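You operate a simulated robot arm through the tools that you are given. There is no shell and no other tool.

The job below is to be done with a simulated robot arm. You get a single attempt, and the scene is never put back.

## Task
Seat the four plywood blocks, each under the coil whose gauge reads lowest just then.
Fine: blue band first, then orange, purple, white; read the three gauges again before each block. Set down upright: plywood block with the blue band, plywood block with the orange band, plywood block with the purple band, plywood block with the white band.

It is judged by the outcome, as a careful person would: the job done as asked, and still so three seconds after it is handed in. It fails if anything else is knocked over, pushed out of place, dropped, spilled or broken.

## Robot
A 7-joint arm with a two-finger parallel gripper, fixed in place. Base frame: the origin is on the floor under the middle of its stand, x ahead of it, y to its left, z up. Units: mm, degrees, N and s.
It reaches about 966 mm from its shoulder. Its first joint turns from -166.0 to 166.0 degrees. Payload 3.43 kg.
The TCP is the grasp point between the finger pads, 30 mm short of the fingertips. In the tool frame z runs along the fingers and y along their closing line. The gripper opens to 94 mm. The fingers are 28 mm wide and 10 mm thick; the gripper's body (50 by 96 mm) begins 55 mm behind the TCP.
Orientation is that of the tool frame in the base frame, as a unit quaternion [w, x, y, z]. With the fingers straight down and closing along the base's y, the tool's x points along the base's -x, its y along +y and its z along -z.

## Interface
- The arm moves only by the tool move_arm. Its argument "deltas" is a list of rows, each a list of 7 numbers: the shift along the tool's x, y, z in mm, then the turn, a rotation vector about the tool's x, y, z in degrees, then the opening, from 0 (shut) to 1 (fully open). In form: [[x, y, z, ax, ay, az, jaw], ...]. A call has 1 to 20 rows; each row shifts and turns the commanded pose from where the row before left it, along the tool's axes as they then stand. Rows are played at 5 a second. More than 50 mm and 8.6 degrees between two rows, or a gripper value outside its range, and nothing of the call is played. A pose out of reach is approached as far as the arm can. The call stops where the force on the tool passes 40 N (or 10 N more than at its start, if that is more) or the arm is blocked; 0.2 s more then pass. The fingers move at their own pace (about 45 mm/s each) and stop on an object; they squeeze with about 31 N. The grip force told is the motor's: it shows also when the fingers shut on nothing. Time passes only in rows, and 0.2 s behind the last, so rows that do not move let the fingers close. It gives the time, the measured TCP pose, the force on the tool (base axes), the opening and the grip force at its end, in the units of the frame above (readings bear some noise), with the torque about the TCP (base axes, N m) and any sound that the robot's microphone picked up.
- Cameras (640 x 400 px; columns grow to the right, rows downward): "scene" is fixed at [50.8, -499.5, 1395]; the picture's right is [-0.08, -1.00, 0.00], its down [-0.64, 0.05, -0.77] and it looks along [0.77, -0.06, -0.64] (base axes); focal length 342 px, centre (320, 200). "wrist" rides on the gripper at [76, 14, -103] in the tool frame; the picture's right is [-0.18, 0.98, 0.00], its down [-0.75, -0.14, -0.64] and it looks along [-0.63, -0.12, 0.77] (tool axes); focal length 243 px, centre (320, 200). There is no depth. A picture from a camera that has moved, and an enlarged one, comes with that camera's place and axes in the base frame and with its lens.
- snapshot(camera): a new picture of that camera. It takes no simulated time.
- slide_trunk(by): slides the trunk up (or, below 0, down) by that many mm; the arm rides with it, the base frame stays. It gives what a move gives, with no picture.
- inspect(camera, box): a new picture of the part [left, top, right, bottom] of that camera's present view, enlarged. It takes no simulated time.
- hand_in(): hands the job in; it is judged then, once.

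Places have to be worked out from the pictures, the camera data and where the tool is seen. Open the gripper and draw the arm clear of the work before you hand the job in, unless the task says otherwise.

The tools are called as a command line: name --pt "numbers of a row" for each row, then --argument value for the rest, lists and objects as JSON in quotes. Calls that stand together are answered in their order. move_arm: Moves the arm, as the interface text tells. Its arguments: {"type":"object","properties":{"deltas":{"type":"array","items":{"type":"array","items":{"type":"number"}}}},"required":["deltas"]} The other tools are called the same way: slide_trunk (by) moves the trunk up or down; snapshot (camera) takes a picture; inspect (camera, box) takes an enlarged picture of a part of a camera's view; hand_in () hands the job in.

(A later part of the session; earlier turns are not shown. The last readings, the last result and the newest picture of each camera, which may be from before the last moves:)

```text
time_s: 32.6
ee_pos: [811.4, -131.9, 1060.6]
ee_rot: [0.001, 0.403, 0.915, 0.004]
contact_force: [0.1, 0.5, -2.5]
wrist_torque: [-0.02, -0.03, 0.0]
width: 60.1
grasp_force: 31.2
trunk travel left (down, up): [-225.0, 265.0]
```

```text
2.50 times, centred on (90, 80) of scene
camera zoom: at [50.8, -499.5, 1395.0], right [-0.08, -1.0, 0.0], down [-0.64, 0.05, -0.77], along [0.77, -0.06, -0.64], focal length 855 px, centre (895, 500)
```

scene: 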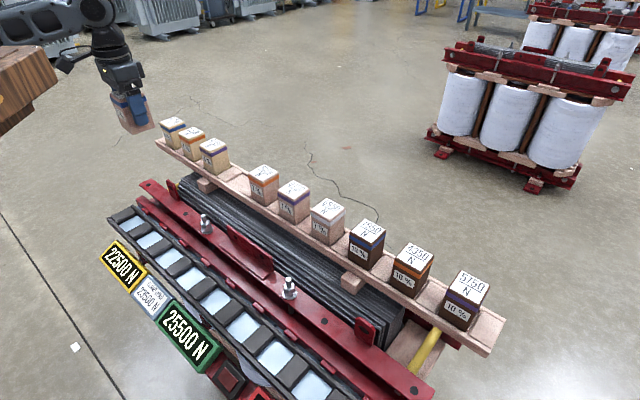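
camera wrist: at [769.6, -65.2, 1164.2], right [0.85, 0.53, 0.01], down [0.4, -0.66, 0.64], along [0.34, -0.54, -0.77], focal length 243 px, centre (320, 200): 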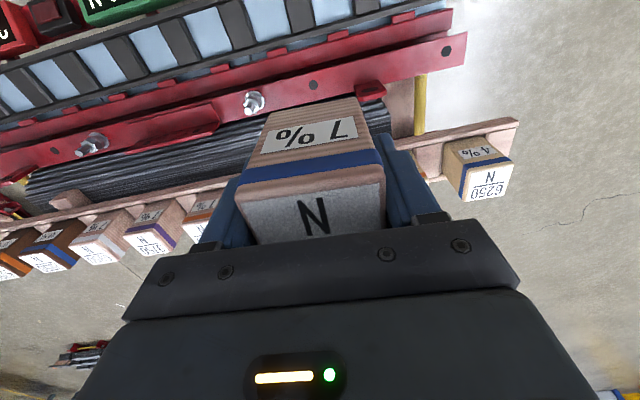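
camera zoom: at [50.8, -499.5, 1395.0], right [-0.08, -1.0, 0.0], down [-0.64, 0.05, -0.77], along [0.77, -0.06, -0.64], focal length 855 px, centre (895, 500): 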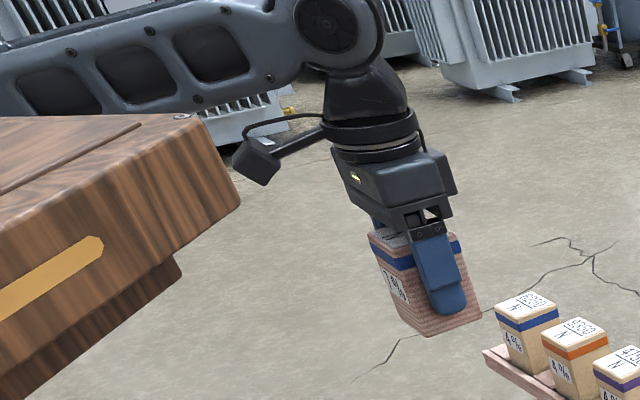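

It stays short, so the elbow is probably pressing on the robot's wooden body in front of the shoulder. Raising the trunk makes the arm reach downward more and should free the elbow; I first lower the tool a little, then slide the trunk up 150 mm.

move_arm --pt "0 0 25 0 0 -1 0.2" --pt "0 0 25 0 0 -1 0.2" --pt "0 0 25 0 0 -0.5 0.2" --pt "0 0 25 0 0 0 0.2" --pt "0 0 0 0 0 0 0.2"

slide_trunk --by 150

snapshot --camera "scene"

```text
time_s: 34.0
ee_pos: [807.2, -150.3, 972.0]
ee_rot: [0.01, 0.404, 0.915, 0.018]
contact_force: [0.0, -0.2, -1.7]
wrist_torque: [-0.02, 0.01, -0.03]
width: 60.1
grasp_force: 30.9
trunk travel left (down, up): [-225.0, 265.0]
stopped in row 5: the arm was blocked; the commanded pose is now the measured one
```

```text
time_s: 35.7
ee_pos: [806.2, -150.7, 1119.6]
ee_rot: [0.01, 0.404, 0.915, 0.015]
contact_force: [-0.2, -0.9, -1.4]
wrist_torque: [-0.03, -0.01, -0.02]
width: 60.0
grasp_force: 30.8
trunk travel left (down, up): [-375.0, 115.0]
```

```text
taken
```

scene: 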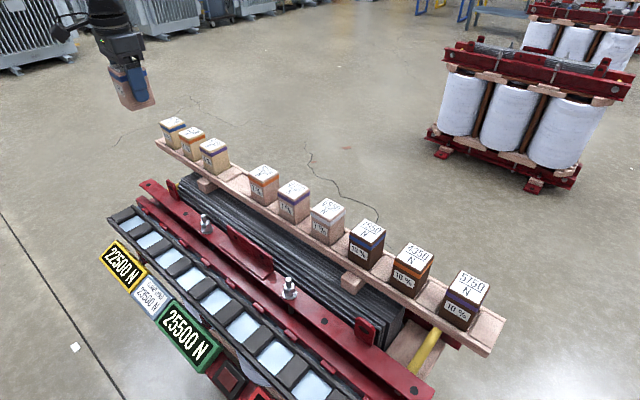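

Blocked again at the same relative place; now the trunk is 150 mm higher. I test whether the same sideways motion is still blocked here, with small steps and the yaw corrected.

move_arm --pt "0 0 -15 0 0 -1.5 0.2" --pt "0 15 -15 0 0 -1 0.2" --pt "0 15 -15 0 0 0 0.2" --pt "0 15 0 0 0 0 0.2" --pt "0 0 0 0 0 0 0.2"

snapshot --camera "wrist"

```text
time_s: 36.9
ee_pos: [834.9, -129.1, 1164.5]
ee_rot: [0.009, 0.392, 0.92, 0.012]
contact_force: [0.5, -0.4, -2.1]
wrist_torque: [0.02, -0.04, 0.0]
width: 60.4
grasp_force: 31.3
trunk travel left (down, up): [-375.0, 115.0]
```

```text
taken
camera wrist: at [790.4, -65.6, 1267.3], right [0.84, 0.55, 0.03], down [0.4, -0.65, 0.64], along [0.37, -0.52, -0.77], focal length 243 px, centre (320, 200)
```

wrist: 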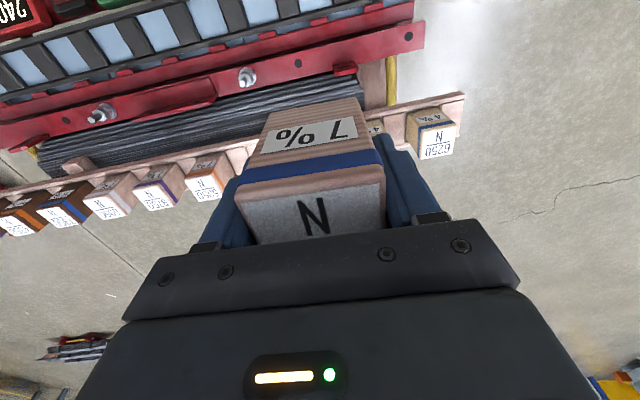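

That motion went through with only a 10 mm shortfall, so the limit is tied to the trunk/elbow posture rather than the scene. I test turning the tool back to yaw 0 (as at the start), which should relax the wrist, before moving toward the start position.

move_arm --pt "0 0 0 0 0 -7.5 0.2" --pt "0 0 0 0 0 -7.5 0.2" --pt "0 0 0 0 0 -7.5 0.2" --pt "0 0 0 0 0 -7.5 0.2" --pt "0 0 0 0 0 -7.5 0.2" --pt "0 0 0 0 0 -7.5 0.2" --pt "0 0 0 0 0 0 0.2"

snapshot --camera "scene"

```text
time_s: 38.5
ee_pos: [835.8, -127.7, 1163.8]
ee_rot: [0.013, 0.007, 1.0, 0.009]
contact_force: [-0.2, 0.7, -1.9]
wrist_torque: [0.02, -0.01, 0.01]
width: 60.1
grasp_force: 30.6
trunk travel left (down, up): [-375.0, 115.0]
```

```text
taken
```

scene: 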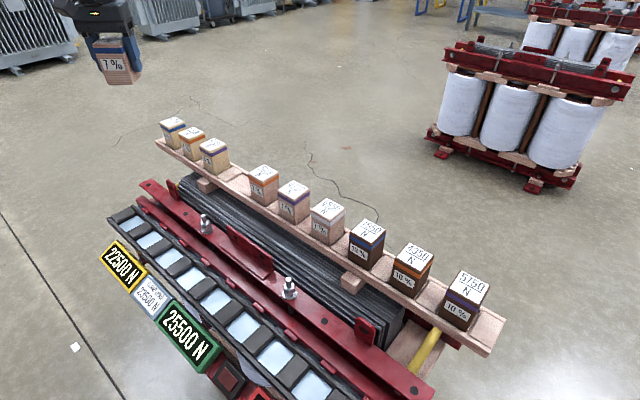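

Rotation went fine. Now a small test: move left (base +y) in 20 mm steps at this yaw and see whether it follows.

move_arm --pt "0 20 0 0 0 0 0.2" --pt "0 20 0 0 0 0 0.2" --pt "0 20 0 0 0 0 0.2" --pt "0 20 0 0 0 0 0.2" --pt "0 0 0 0 0 0 0.2"

```text
time_s: 39.4
ee_pos: [824.7, -132.0, 1168.0]
ee_rot: [0.014, 0.075, 0.997, 0.01]
contact_force: [-0.1, 0.8, -2.1]
wrist_torque: [0.03, 0.01, -0.02]
width: 60.3
grasp_force: 30.8
trunk travel left (down, up): [-375.0, 115.0]
stopped in row 4: the arm was blocked; the commanded pose is now the measured one
```

Blocked again at the same lateral position regardless of yaw, so some upstream link is touching something on the left side. I turn the wrist to look left (base +y) and tilt up to see the elbow and whatever it meets.

move_arm --pt "0 -10 0 0 0 -8 0.2" --pt "0 -10 0 0 0 -8 0.2" --pt "0 0 0 0 0 -8 0.2" --pt "0 0 0 0 0 -8 0.2" --pt "0 0 0 0 0 -8 0.2" --pt "0 0 0 0 0 -8 0.2" --pt "0 0 0 0 0 -8 0.2" --pt "0 0 0 0 0 -8 0.2" --pt "0 0 0 0 0 -8 0.2" --pt "0 0 0 0 0 -8 0.2" --pt "0 0 0 0 0 -8 0.2" --pt "0 0 0 0 0 -8 0.2" --pt "0 0 0 0 0 0 0.2"

snapshot --camera "wrist"

```text
time_s: 42.2
ee_pos: [823.3, -150.2, 1167.1]
ee_rot: [0.017, -0.693, 0.721, -0.005]
contact_force: [-0.4, -0.3, -1.3]
wrist_torque: [-0.02, -0.01, 0.03]
width: 60.1
grasp_force: 30.7
trunk travel left (down, up): [-375.0, 115.0]
```

```text
taken
camera wrist: at [803.4, -227.0, 1267.4], right [-0.97, 0.22, -0.03], down [0.15, 0.74, 0.66], along [0.17, 0.64, -0.75], focal length 243 px, centre (320, 200)
```

wrist: 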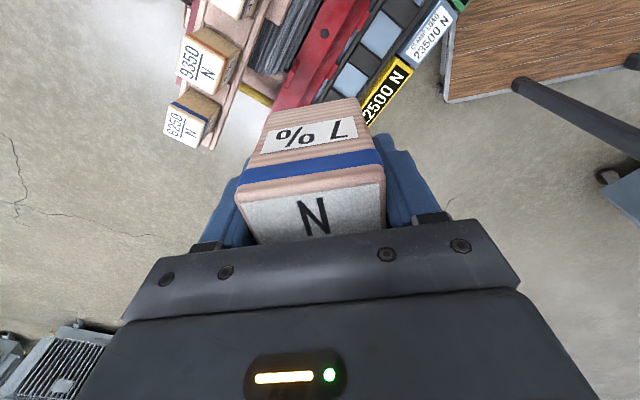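

This now faces left: floor, deck and a black post are visible, with a bluish part at the right edge. I tilt up to see the arm's links.

move_arm --pt "0 0 0 0 -8 0 0.2" --pt "0 0 0 0 -8 0 0.2" --pt "0 0 0 0 -8 0 0.2" --pt "0 0 0 0 -8 0 0.2" --pt "0 0 0 0 0 0 0.2"

snapshot --camera "wrist"

inspect --camera "wrist" --box '[400, 0, 640, 300]'

```text
time_s: 43.4
ee_pos: [823.5, -149.9, 1166.5]
ee_rot: [0.216, -0.666, 0.689, 0.186]
contact_force: [0.2, 0.1, -1.8]
wrist_torque: [0.02, 0.0, 0.0]
width: 60.5
grasp_force: 30.9
trunk travel left (down, up): [-375.0, 115.0]
```

```text
taken
camera wrist: at [803.2, -268.5, 1210.3], right [-0.98, 0.2, 0.07], down [0.12, 0.27, 0.95], along [0.17, 0.94, -0.29], focal length 243 px, centre (320, 200)
```

wrist: 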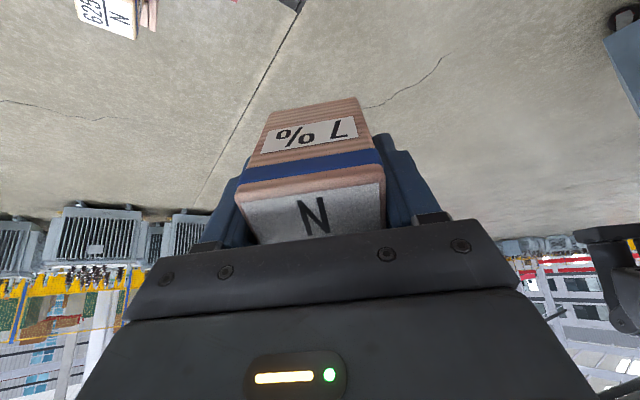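

```text
1.33 times, centred on (520, 150) of wrist
camera zoom: at [803.2, -268.5, 1210.3], right [-0.98, 0.2, 0.07], down [0.12, 0.27, 0.95], along [0.17, 0.94, -0.29], focal length 324 px, centre (53, 267)
```

zoom: 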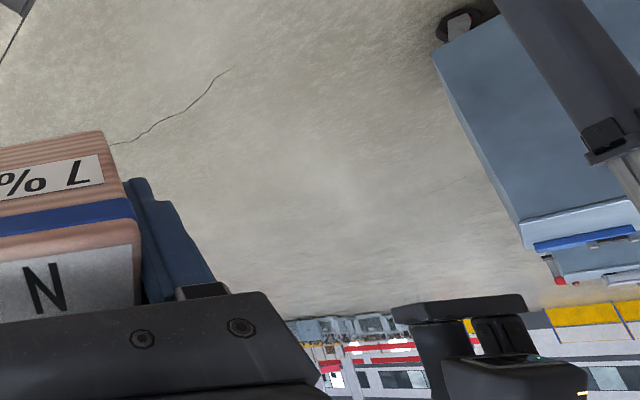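

At the right edge there is the robot's column, a blue cabinet and some black part with a light. I turn further toward the robot, about 32°, to see what the arm touches.

move_arm --pt "0 0 0 -4.24 0 -6.8 0.2" --pt "0 0 0 -4.24 0 -6.8 0.2" --pt "0 0 0 -4.24 0 -6.8 0.2" --pt "0 0 0 -4.24 0 -6.8 0.2" --pt "0 0 0 0 0 0 0.2"

snapshot --camera "wrist"

inspect --camera "wrist" --box '[440, 60, 640, 360]'

```text
time_s: 44.6
ee_pos: [822.5, -150.5, 1166.0]
ee_rot: [-0.153, 0.834, -0.478, -0.229]
contact_force: [-0.4, 0.4, -0.7]
wrist_torque: [-0.02, 0.0, -0.03]
width: 60.2
grasp_force: 30.8
trunk travel left (down, up): [-375.0, 115.0]
```

```text
taken
camera wrist: at [868.9, -260.4, 1213.0], right [-0.93, -0.35, 0.06], down [-0.06, 0.31, 0.95], along [-0.35, 0.88, -0.31], focal length 243 px, centre (320, 200)
```

wrist: 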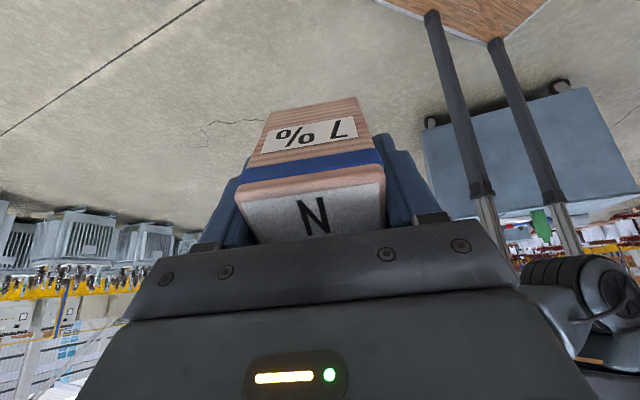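

```text
1.33 times, centred on (540, 210) of wrist
camera zoom: at [868.9, -260.4, 1213.0], right [-0.93, -0.35, 0.06], down [-0.06, 0.31, 0.95], along [-0.35, 0.88, -0.31], focal length 324 px, centre (27, 187)
```

zoom: 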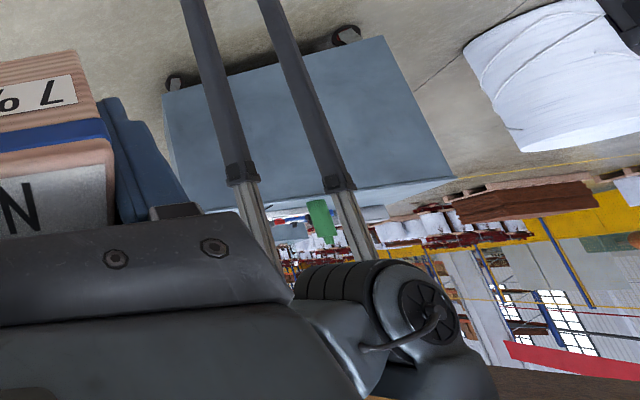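

The enlarged views extend past the frame when the box is narrow, which lets me see the robot itself from the scene camera. I use a tall narrow box on its left edge.

inspect --camera "scene" --box '[0, 0, 10, 400]'

inspect --camera "wrist" --box '[630, 0, 640, 400]'

```text
1.00 times, centred on (5, 200) of scene (not enlarged: the box is as wide or as high as the picture)
camera zoom: at [50.8, -499.5, 1395.0], right [-0.08, -1.0, 0.0], down [-0.64, 0.05, -0.77], along [0.77, -0.06, -0.64], focal length 342 px, centre (635, 200)
```

zoom: 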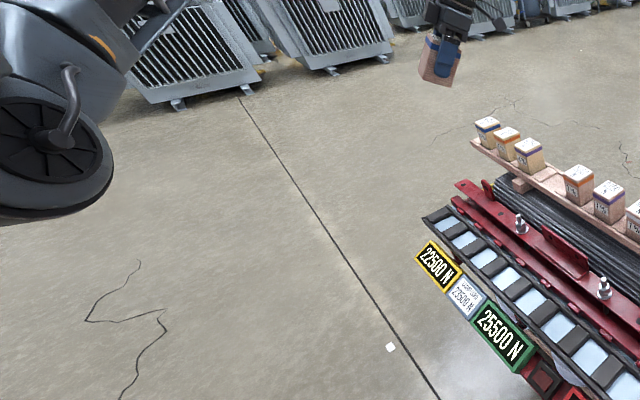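

```text
1.00 times, centred on (635, 200) of wrist (not enlarged: the box is as wide or as high as the picture)
camera zoom: at [868.9, -260.4, 1213.0], right [-0.93, -0.35, 0.06], down [-0.06, 0.31, 0.95], along [-0.35, 0.88, -0.31], focal length 243 px, centre (5, 200)
```

zoom: 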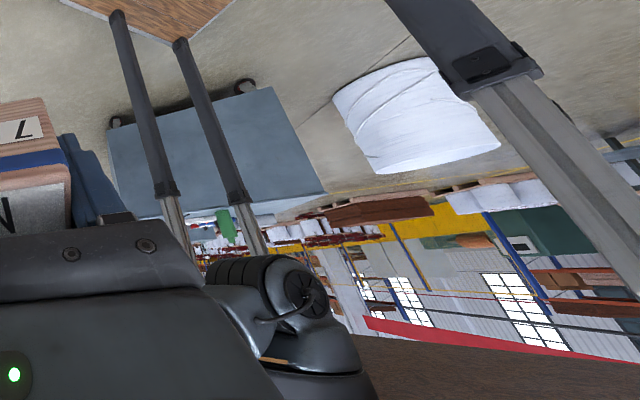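

The arm hangs beneath the wooden top between columns; its shoulder joint appears near (318, 0, z≈1255 now). I look above the scene frame too, to see the elbow and forearm.

inspect --camera "scene" --box '[0, 0, 640, 4]'

inspect --camera "scene" --box '[0, 0, 100, 380]'

inspect --camera "wrist" --box '[0, 396, 640, 400]'

```text
1.00 times, centred on (320, 2) of scene (not enlarged: the box is as wide or as high as the picture)
camera zoom: at [50.8, -499.5, 1395.0], right [-0.08, -1.0, 0.0], down [-0.64, 0.05, -0.77], along [0.77, -0.06, -0.64], focal length 342 px, centre (320, 398)
```

zoom: 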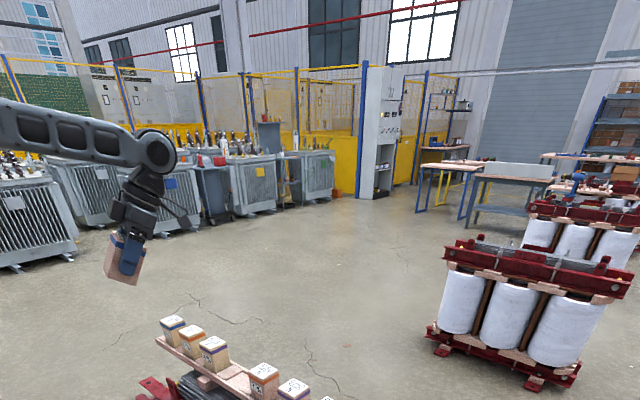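

```text
1.05 times, centred on (50, 190) of scene (not enlarged: the box is as wide or as high as the picture)
camera zoom: at [50.8, -499.5, 1395.0], right [-0.08, -1.0, 0.0], down [-0.64, 0.05, -0.77], along [0.77, -0.06, -0.64], focal length 360 px, centre (604, 210)
```

zoom: 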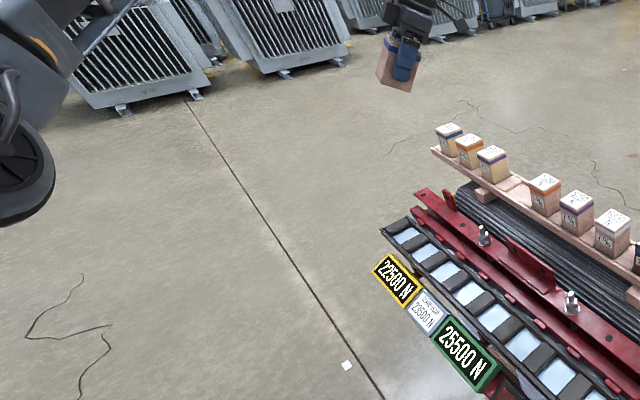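

```text
1.00 times, centred on (320, 398) of wrist (not enlarged: the box is as wide or as high as the picture)
camera zoom: at [868.9, -260.4, 1213.0], right [-0.93, -0.35, 0.06], down [-0.06, 0.31, 0.95], along [-0.35, 0.88, -0.31], focal length 243 px, centre (320, 2)
```

zoom: 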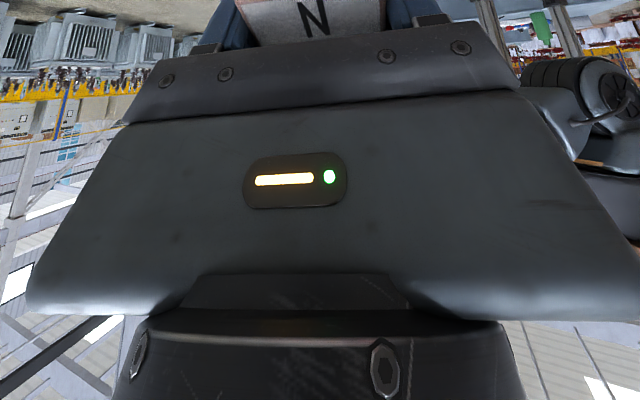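

The forearm rises to an elbow level with the wooden top, so the folded upper arm probably touches that top's front edge. I restore the tool to vertical, then raise the trunk fully so the arm hangs lower and more forward relative to its body.

move_arm --pt "0 0 0 4.24 0 6.8 0.2" --pt "0 0 0 4.24 0 6.8 0.2" --pt "0 0 0 4.24 0 6.8 0.2" --pt "0 0 0 4.24 0 6.8 0.2" --pt "0 0 0 0 8 0 0.2" --pt "0 0 0 0 8 0 0.2" --pt "0 0 0 0 8 0 0.2" --pt "0 0 0 0 8 0 0.2" --pt "0 0 0 0 0 0 0.2"

slide_trunk --by 115

inspect --camera "scene" --box '[0, 0, 10, 400]'

```text
time_s: 46.6
ee_pos: [823.8, -150.2, 1166.6]
ee_rot: [0.017, -0.693, 0.721, -0.005]
contact_force: [-1.0, -0.2, -2.1]
wrist_torque: [0.03, 0.03, -0.01]
width: 60.3
grasp_force: 31.3
trunk travel left (down, up): [-375.0, 115.0]
```

```text
time_s: 48.1
ee_pos: [823.8, -149.4, 1281.6]
ee_rot: [0.017, -0.692, 0.722, -0.005]
contact_force: [1.0, 0.3, -2.4]
wrist_torque: [0.03, -0.02, -0.02]
width: 59.9
grasp_force: 30.7
trunk travel left (down, up): [-490.0, 0.0]
```

```text
1.00 times, centred on (5, 200) of scene (not enlarged: the box is as wide or as high as the picture)
camera zoom: at [50.8, -499.5, 1395.0], right [-0.08, -1.0, 0.0], down [-0.64, 0.05, -0.77], along [0.77, -0.06, -0.64], focal length 342 px, centre (635, 200)
```

zoom: 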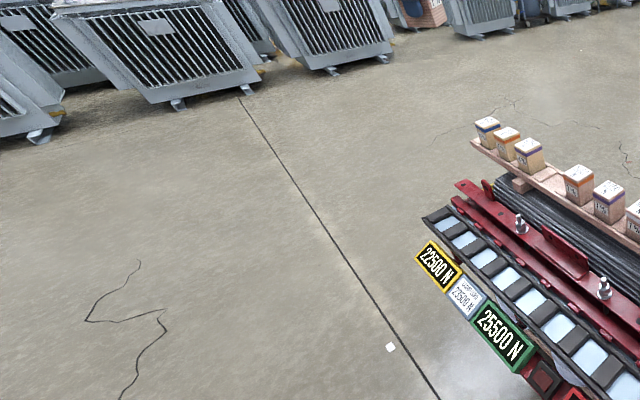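

Floor to the left of the robot is free. With the trunk at its top, I lower the tool about 280 mm while turning the wrist back, watching whether anything blocks.

move_arm --pt "0 0 35 0 0 8 0.2" --pt "0 0 35 0 0 8 0.2" --pt "0 0 35 0 0 8 0.2" --pt "0 0 35 0 0 8 0.2" --pt "0 0 35 0 0 8 0.2" --pt "0 0 35 0 0 8 0.2" --pt "0 0 35 0 0 8 0.2" --pt "0 0 35 0 0 8 0.2" --pt "0 0 0 0 0 8 0.2" --pt "0 0 0 0 0 8 0.2" --pt "0 0 0 0 0 8 0.2" --pt "0 0 0 0 0 0 0.2"

inspect --camera "scene" --box '[0, 0, 10, 400]'

```text
time_s: 50.7
ee_pos: [832.9, -145.5, 999.8]
ee_rot: [0.016, 0.005, 1.0, 0.009]
contact_force: [0.6, 0.0, -1.8]
wrist_torque: [0.0, -0.04, -0.02]
width: 60.2
grasp_force: 31.2
trunk travel left (down, up): [-490.0, 0.0]
```

```text
1.00 times, centred on (5, 200) of scene (not enlarged: the box is as wide or as high as the picture)
camera zoom: at [50.8, -499.5, 1395.0], right [-0.08, -1.0, 0.0], down [-0.64, 0.05, -0.77], along [0.77, -0.06, -0.64], focal length 342 px, centre (635, 200)
```

zoom: 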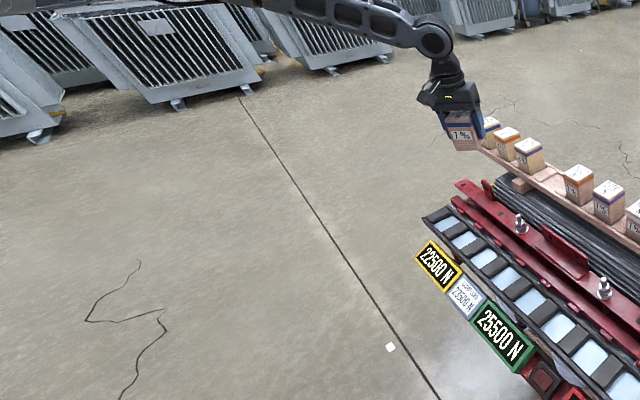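

Lowering worked without a block; the tool is at (833, -146, 1000) at yaw 0. Now I test moving left again in small steps.

move_arm --pt "0 20 0 0 0 0 0.2" --pt "0 20 0 0 0 0 0.2" --pt "0 20 0 0 0 0 0.2" --pt "0 20 0 0 0 0 0.2" --pt "0 0 0 0 0 0 0.2"

inspect --camera "scene" --box '[0, 0, 10, 400]'

inspect --camera "scene" --box '[0, 0, 640, 4]'

```text
time_s: 52.1
ee_pos: [827.1, -105.4, 1003.1]
ee_rot: [0.016, 0.041, 0.999, 0.008]
contact_force: [-0.4, -0.2, -2.0]
wrist_torque: [0.0, 0.0, 0.01]
width: 60.1
grasp_force: 30.7
trunk travel left (down, up): [-490.0, 0.0]
stopped in row 5: the arm was blocked; the commanded pose is now the measured one
```

```text
1.00 times, centred on (5, 200) of scene (not enlarged: the box is as wide or as high as the picture)
camera zoom: at [50.8, -499.5, 1395.0], right [-0.08, -1.0, 0.0], down [-0.64, 0.05, -0.77], along [0.77, -0.06, -0.64], focal length 342 px, centre (635, 200)
```

zoom: 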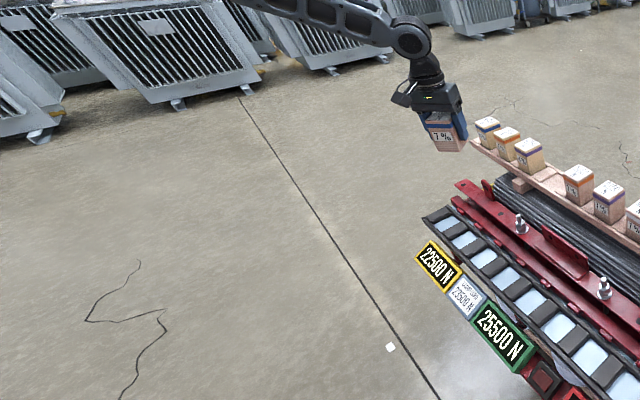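

```text
1.00 times, centred on (320, 2) of scene (not enlarged: the box is as wide or as high as the picture)
camera zoom: at [50.8, -499.5, 1395.0], right [-0.08, -1.0, 0.0], down [-0.64, 0.05, -0.77], along [0.77, -0.06, -0.64], focal length 342 px, centre (320, 398)
```

zoom: 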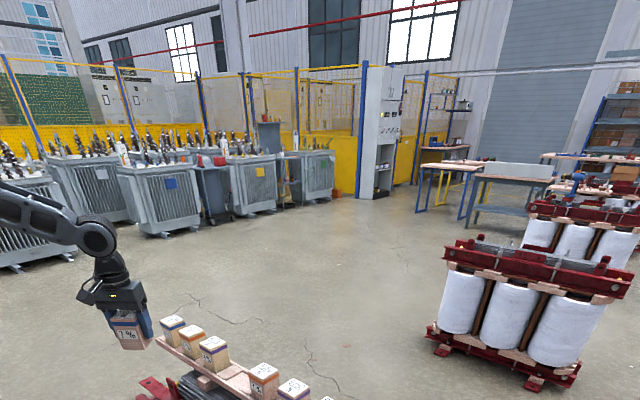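

The arm still stops near this azimuth: the elbow is swung far left (upper arm about 40° left), which is what limits it. Pocket 7 (yellow's right-hand pocket, about (701, -128)) needs less of that, so I turn the tool to 45°, and go to a point behind it to see whether it can be reached.

move_arm --pt "0 -20 0 0 0 8 0.2" --pt "0 -20 0 0 0 8 0.2" --pt "0 -15 0 0 0 8 0.2" --pt "0 -15 0 0 0 8 0.2" --pt "0 -15 0 0 0 8 0.2" --pt "0 0 0 0 0 0 0.2"

```text
time_s: 53.5
ee_pos: [798.3, -182.5, 998.9]
ee_rot: [0.011, 0.378, 0.926, 0.012]
contact_force: [0.4, 0.0, -2.3]
wrist_torque: [0.03, -0.01, 0.04]
width: 59.8
grasp_force: 31.2
trunk travel left (down, up): [-490.0, 0.0]
```

Now at 45° at (798, -183, 999) with a small 1.9° tilt from the blocked moves. I correct the tilt and step back toward pocket 7.

move_arm --pt "0 0 0 1.75 0.65 0.6 0.2" --pt "21 -6 0 0 0 0 0.2" --pt "21 -6 0 0 0 0 0.2" --pt "21 -6 0 0 0 0 0.2" --pt "21 -6 0 0 0 0 0.2" --pt "21 -6 0 0 0 0 0.2" --pt "0 0 0 0 0 0 0.2"

snapshot --camera "wrist"

snapshot --camera "scene"

```text
time_s: 55.1
ee_pos: [703.5, -129.6, 1000.5]
ee_rot: [0.001, 0.383, 0.924, -0.002]
contact_force: [-1.3, -0.1, -2.2]
wrist_torque: [0.01, 0.01, 0.01]
width: 60.0
grasp_force: 30.8
trunk travel left (down, up): [-490.0, 0.0]
```

```text
taken
camera wrist: at [659.5, -64.0, 1102.3], right [0.83, 0.56, 0.0], down [0.43, -0.63, 0.64], along [0.36, -0.53, -0.77], focal length 243 px, centre (320, 200)
```

wrist: 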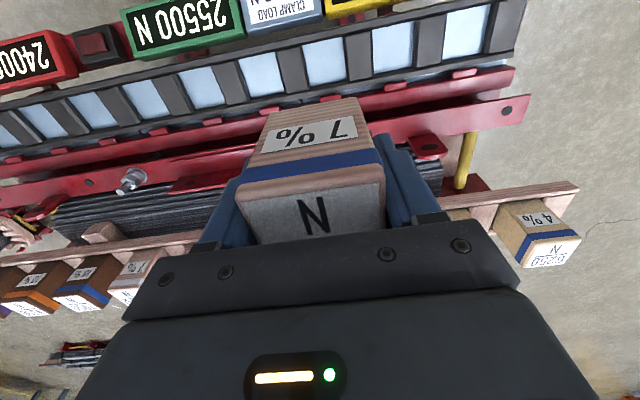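

```text
taken
```

scene: 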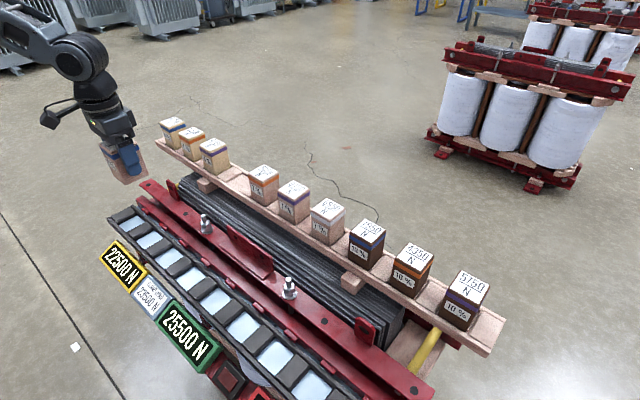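

That reached directly above pocket 7 without blocking, tool vertical at 45°. I enlarge the wrist view to measure the pocket's edges and re-read the gauges.

inspect --camera "wrist" --box '[260, 20, 380, 95]'

inspect --camera "wrist" --box '[200, 0, 520, 4]'

inspect --camera "wrist" --box '[0, 0, 640, 2]'

```text
5.33 times, centred on (320, 58) of wrist
camera zoom: at [659.5, -64.0, 1102.3], right [0.83, 0.56, 0.0], down [0.43, -0.63, 0.64], along [0.36, -0.53, -0.77], focal length 1294 px, centre (320, 960)
```

zoom: 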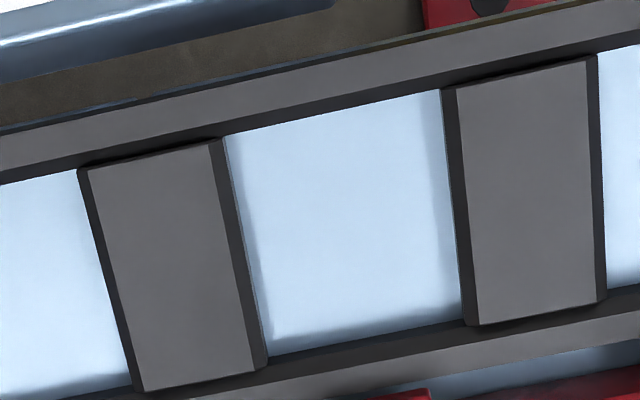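

```text
2.00 times, centred on (360, 2) of wrist
camera zoom: at [659.5, -64.0, 1102.3], right [0.83, 0.56, 0.0], down [0.43, -0.63, 0.64], along [0.36, -0.53, -0.77], focal length 485 px, centre (240, 596)
```

zoom: 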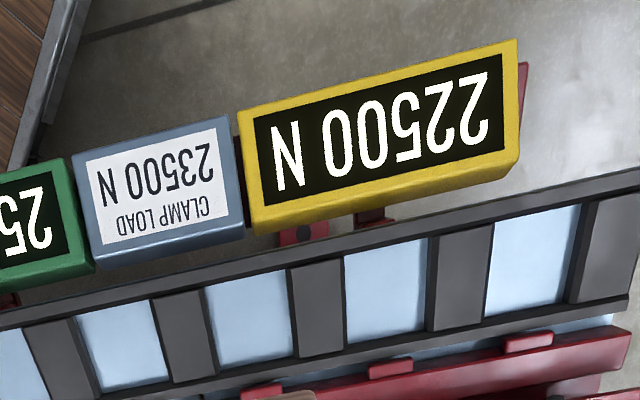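

```text
1.00 times, centred on (320, 1) of wrist (not enlarged: the box is as wide or as high as the picture)
camera zoom: at [659.5, -64.0, 1102.3], right [0.83, 0.56, 0.0], down [0.43, -0.63, 0.64], along [0.36, -0.53, -0.77], focal length 243 px, centre (320, 399)
```

zoom: 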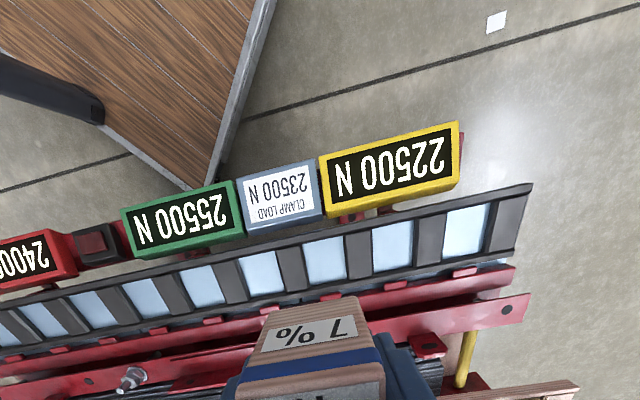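

All three gauges read again: yellow 22500 (lowest), red 24000, green 25500, so the blue block goes to a yellow pocket. I zoom with the scene camera on pocket 7 to fix its height by triangulation.

inspect --camera "scene" --box '[100, 200, 228, 280]'

inspect --camera "scene" --box '[140, 235, 204, 275]'

```text
5.00 times, centred on (164, 240) of scene
camera zoom: at [50.8, -499.5, 1395.0], right [-0.08, -1.0, 0.0], down [-0.64, 0.05, -0.77], along [0.77, -0.06, -0.64], focal length 1710 px, centre (1100, 0)
```

zoom: 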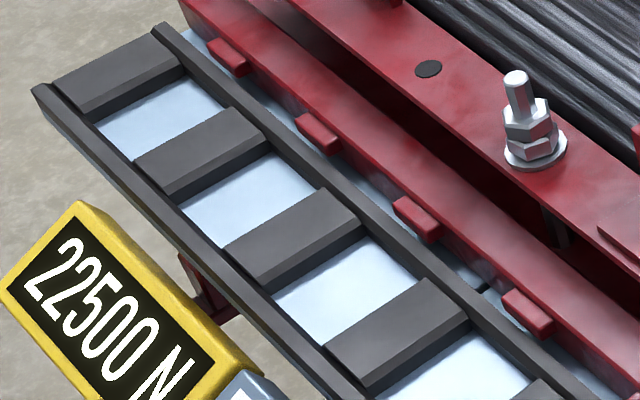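

```text
10.00 times, centred on (172, 255) of scene
camera zoom: at [50.8, -499.5, 1395.0], right [-0.08, -1.0, 0.0], down [-0.64, 0.05, -0.77], along [0.77, -0.06, -0.64], focal length 3420 px, centre (1800, -350)
```

zoom: 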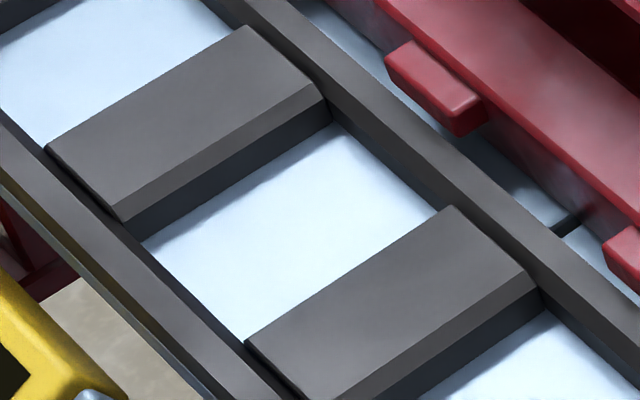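

Triangulating both cameras gives the pocket floor at z≈652 and an opening of about 63 × 62 mm, for a block of about 60 mm. I zoom on the held block to find its lower edge and its offset from the tool axis.

inspect --camera "wrist" --box '[230, 85, 400, 215]'

inspect --camera "scene" --box '[80, 110, 180, 200]'

```text
3.08 times, centred on (315, 150) of wrist
camera zoom: at [659.5, -64.0, 1102.3], right [0.83, 0.56, 0.0], down [0.43, -0.63, 0.64], along [0.36, -0.53, -0.77], focal length 746 px, centre (335, 354)
```

zoom: 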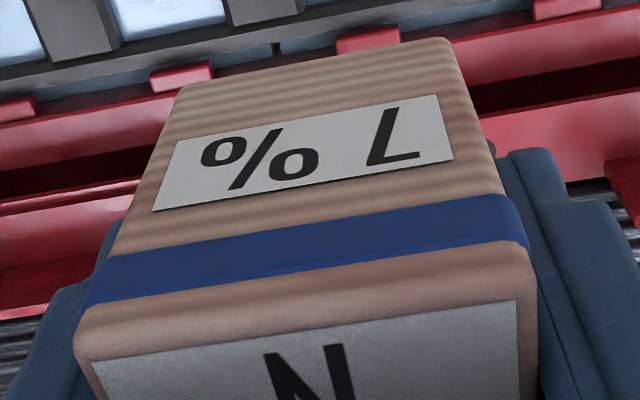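

```text
4.44 times, centred on (130, 155) of scene
camera zoom: at [50.8, -499.5, 1395.0], right [-0.08, -1.0, 0.0], down [-0.64, 0.05, -0.77], along [0.77, -0.06, -0.64], focal length 1520 px, centre (1164, 400)
```

zoom: 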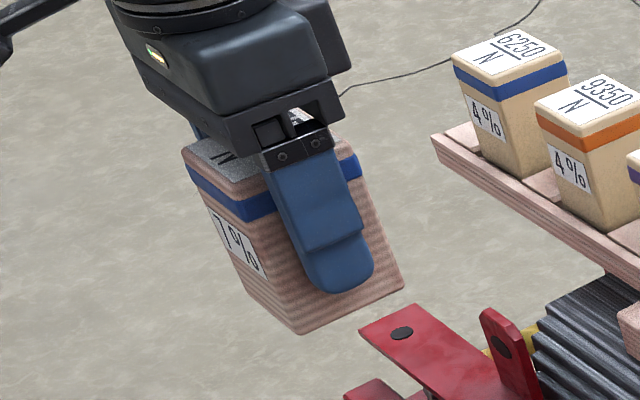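

Both cameras agree within a few mm that the block is centred on the tool axis. I shift 3 mm forward and 9.5 mm left to be over pocket 7 and descend to z≈755, keeping the block well above the pocket walls.

move_arm --pt "-3 9.5 15 0 0 0 0.2" --pt "0 0 40 0 0 0 0.2" --pt "0 0 40 0 0 0 0.2" --pt "0 0 40 0 0 0 0.2" --pt "0 0 40 0 0 0 0.2" --pt "0 0 40 0 0 0 0.2" --pt "0 0 30 0 0 0 0.2" --pt "0 0 0 0 0 0 0.2"

snapshot --camera "wrist"

inspect --camera "scene" --box '[100, 180, 228, 280]'

```text
time_s: 56.9
ee_pos: [713.5, -125.4, 753.0]
ee_rot: [0.0, 0.383, 0.924, -0.002]
contact_force: [0.0, 0.5, -2.9]
wrist_torque: [-0.04, -0.02, 0.03]
width: 60.2
grasp_force: 31.1
trunk travel left (down, up): [-490.0, 0.0]
```

```text
taken
camera wrist: at [669.9, -61.1, 856.2], right [0.83, 0.56, 0.0], down [0.43, -0.63, 0.64], along [0.36, -0.53, -0.77], focal length 243 px, centre (320, 200)
```

wrist: 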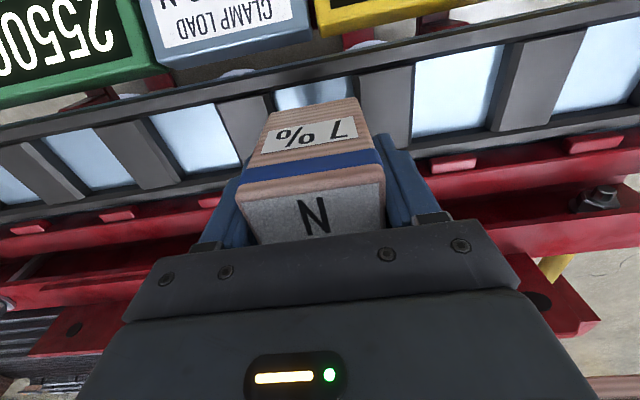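

```text
4.00 times, centred on (164, 230) of scene
camera zoom: at [50.8, -499.5, 1395.0], right [-0.08, -1.0, 0.0], down [-0.64, 0.05, -0.77], along [0.77, -0.06, -0.64], focal length 1368 px, centre (944, 80)
```

zoom: 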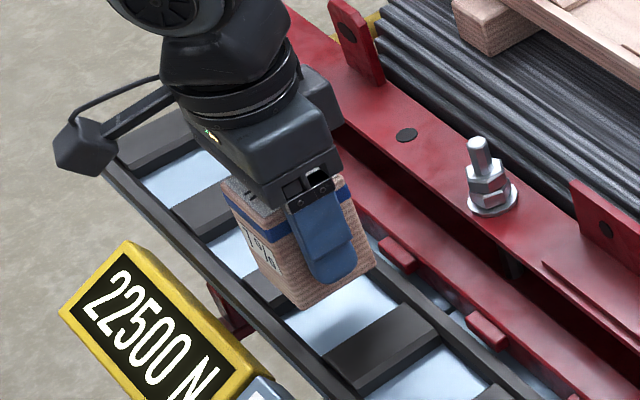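

The block hovers over pocket 7. I zoom in on both views to compare the block's lower edges with the pocket's walls.

inspect --camera "wrist" --box '[220, 50, 420, 175]'

inspect --camera "scene" --box '[140, 225, 204, 265]'

```text
3.20 times, centred on (320, 112) of wrist
camera zoom: at [669.9, -61.1, 856.2], right [0.83, 0.56, 0.0], down [0.43, -0.63, 0.64], along [0.36, -0.53, -0.77], focal length 776 px, centre (320, 480)
```

zoom: 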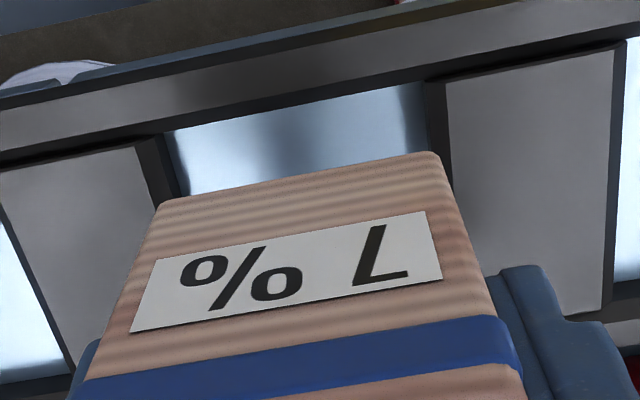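

```text
10.00 times, centred on (172, 245) of scene
camera zoom: at [50.8, -499.5, 1395.0], right [-0.08, -1.0, 0.0], down [-0.64, 0.05, -0.77], along [0.77, -0.06, -0.64], focal length 3420 px, centre (1800, -250)
```

zoom: 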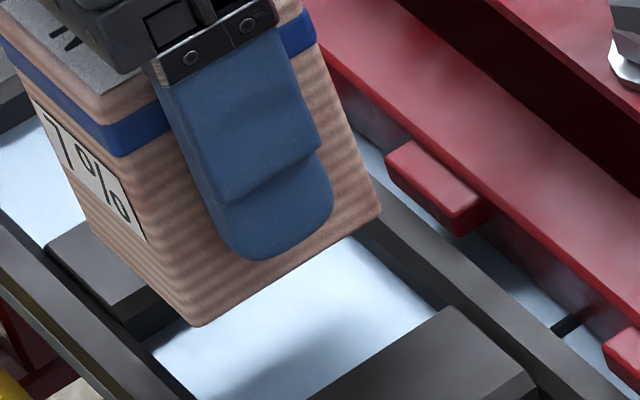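

The pictures are consistent with the block centred on the tool within 1 mm, bottom about 48 mm below the TCP, and the pocket centre about 1 mm to the right. I shift slightly and go down to just above the walls for a final comparison.

move_arm --pt "-0.8 -1 14 0 0 0 0.2" --pt "0 0 14 0 0 0 0.2" --pt "0 0 0 0 0 0 0.2"

inspect --camera "scene" --box '[140, 235, 204, 275]'

inspect --camera "wrist" --box '[220, 50, 420, 175]'

```text
time_s: 57.7
ee_pos: [711.3, -125.0, 727.2]
ee_rot: [0.001, 0.383, 0.924, -0.001]
contact_force: [0.1, -0.3, -1.9]
wrist_torque: [-0.02, 0.02, 0.02]
width: 60.3
grasp_force: 31.0
trunk travel left (down, up): [-490.0, 0.0]
```

```text
10.00 times, centred on (172, 255) of scene
camera zoom: at [50.8, -499.5, 1395.0], right [-0.08, -1.0, 0.0], down [-0.64, 0.05, -0.77], along [0.77, -0.06, -0.64], focal length 3420 px, centre (1800, -350)
```

zoom: 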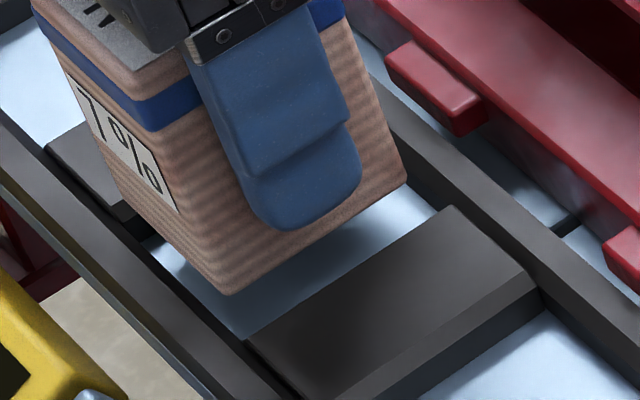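

```text
3.20 times, centred on (320, 112) of wrist
camera zoom: at [669.4, -61.3, 829.3], right [0.83, 0.56, 0.0], down [0.43, -0.63, 0.64], along [0.36, -0.53, -0.77], focal length 776 px, centre (320, 480)
```

zoom: 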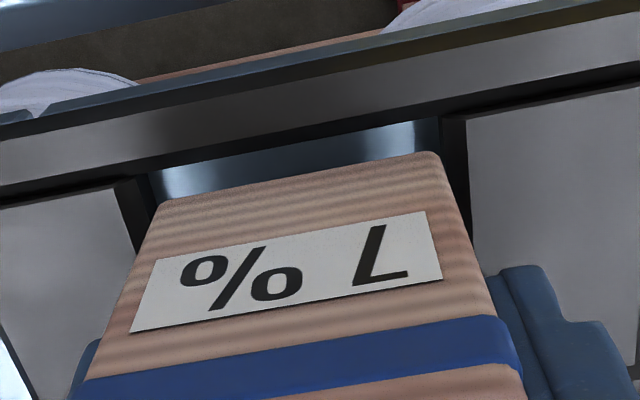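

The block's front face sits about 2 mm too near the front wall and 0.7 mm left. I correct that and lower 18 mm in small steps so the lower edge enters the pocket, watching the force.

move_arm --pt "-2.2 -0.7 0 0 0 0 0.2" --pt "0 0 4 0 0 0 0.2" --pt "0 0 4 0 0 0 0.2" --pt "0 0 4 0 0 0 0.2" --pt "0 0 4 0 0 0 0.2" --pt "0 0 0 0 0 0 0.2"

inspect --camera "scene" --box '[140, 235, 204, 275]'

inspect --camera "wrist" --box '[220, 50, 420, 175]'

```text
time_s: 59.1
ee_pos: [714.8, -127.8, 711.2]
ee_rot: [0.001, 0.383, 0.924, -0.001]
contact_force: [-0.7, 0.2, -2.8]
wrist_torque: [0.0, -0.02, 0.02]
width: 60.3
grasp_force: 31.3
trunk travel left (down, up): [-490.0, 0.0]
```

```text
10.00 times, centred on (172, 255) of scene
camera zoom: at [50.8, -499.5, 1395.0], right [-0.08, -1.0, 0.0], down [-0.64, 0.05, -0.77], along [0.77, -0.06, -0.64], focal length 3420 px, centre (1800, -350)
```

zoom: 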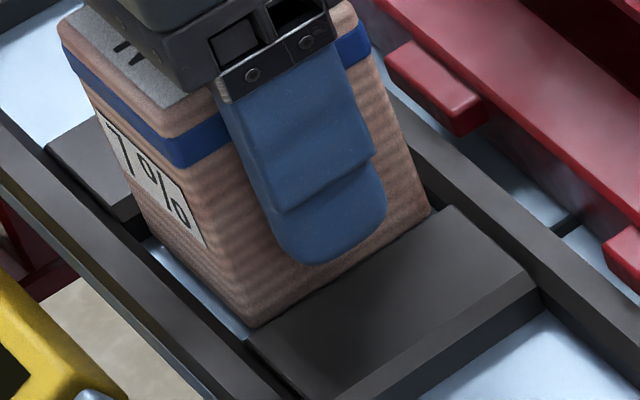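

```text
3.20 times, centred on (320, 112) of wrist
camera zoom: at [670.7, -63.7, 813.8], right [0.83, 0.56, 0.0], down [0.43, -0.63, 0.64], along [0.36, -0.53, -0.77], focal length 776 px, centre (320, 480)
```

zoom: 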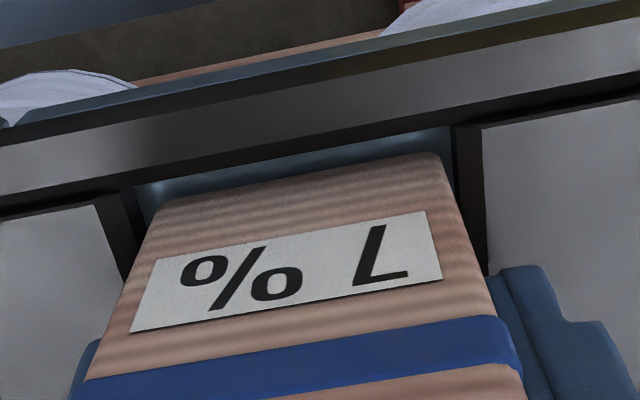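

No contact so far, and the block is aligned between the dividers. I continue down in 2–3 mm steps until it meets the pocket floor.

move_arm --pt "0 0 3 0 0 0 0.2" --pt "0 0 3 0 0 0 0.2" --pt "0 0 2 0 0 0 0.2" --pt "0 0 2 0 0 0 0.2" --pt "0 0 0 0 0 0 0.2"

inspect --camera "scene" --box '[140, 235, 204, 275]'

inspect --camera "wrist" --box '[220, 50, 420, 175]'

```text
time_s: 60.3
ee_pos: [713.9, -128.9, 702.6]
ee_rot: [0.002, 0.383, 0.924, -0.001]
contact_force: [4.8, -1.0, 27.6]
wrist_torque: [0.08, 0.02, 0.03]
width: 60.3
grasp_force: 30.9
trunk travel left (down, up): [-490.0, 0.0]
```

```text
10.00 times, centred on (172, 255) of scene
camera zoom: at [50.8, -499.5, 1395.0], right [-0.08, -1.0, 0.0], down [-0.64, 0.05, -0.77], along [0.77, -0.06, -0.64], focal length 3420 px, centre (1800, -350)
```

zoom: 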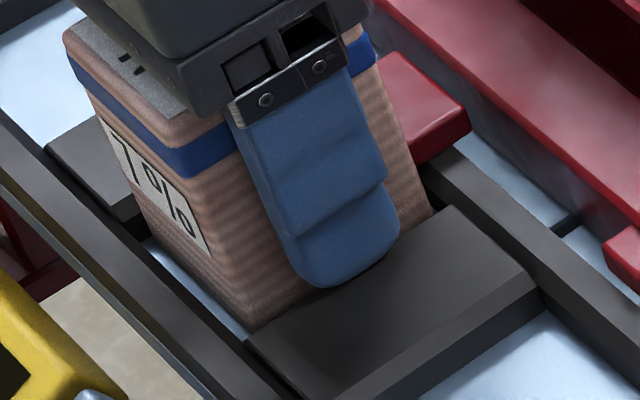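

```text
3.20 times, centred on (320, 112) of wrist
camera zoom: at [670.9, -64.1, 804.0], right [0.83, 0.56, 0.0], down [0.43, -0.63, 0.65], along [0.36, -0.53, -0.76], focal length 776 px, centre (320, 480)
```

zoom: 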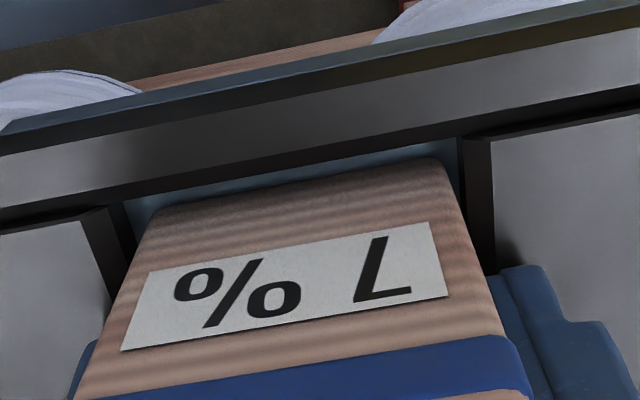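

Contact of about 28 N: the block met the floor, and the red tab beside the pocket has moved out toward it. I look at the gauges and the surroundings now.

inspect --camera "scene" --box '[90, 200, 250, 300]'

snapshot --camera "wrist"

inspect --camera "wrist" --box '[0, 0, 640, 2]'

```text
4.00 times, centred on (170, 250) of scene
camera zoom: at [50.8, -499.5, 1395.0], right [-0.08, -1.0, 0.0], down [-0.64, 0.05, -0.77], along [0.77, -0.06, -0.64], focal length 1368 px, centre (920, 0)
```

zoom: 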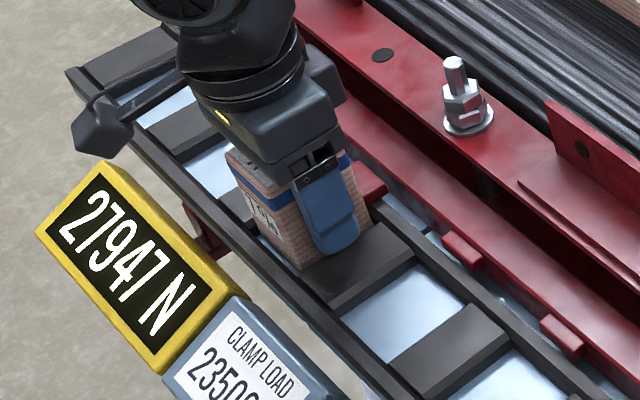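

```text
taken
camera wrist: at [670.9, -64.1, 804.0], right [0.83, 0.56, 0.0], down [0.43, -0.63, 0.65], along [0.36, -0.53, -0.76], focal length 243 px, centre (320, 200)
```

wrist: 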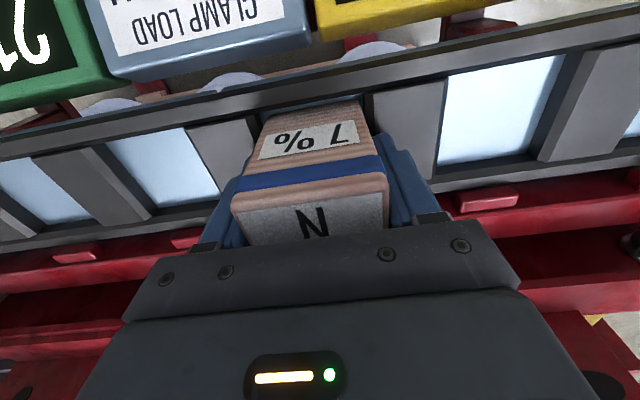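

```text
1.00 times, centred on (320, 1) of wrist (not enlarged: the box is as wide or as high as the picture)
camera zoom: at [670.9, -64.1, 804.0], right [0.83, 0.56, 0.0], down [0.43, -0.63, 0.65], along [0.36, -0.53, -0.76], focal length 243 px, centre (320, 399)
```

zoom: 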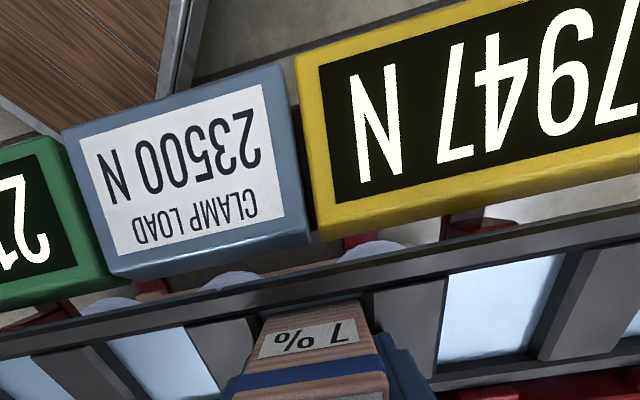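

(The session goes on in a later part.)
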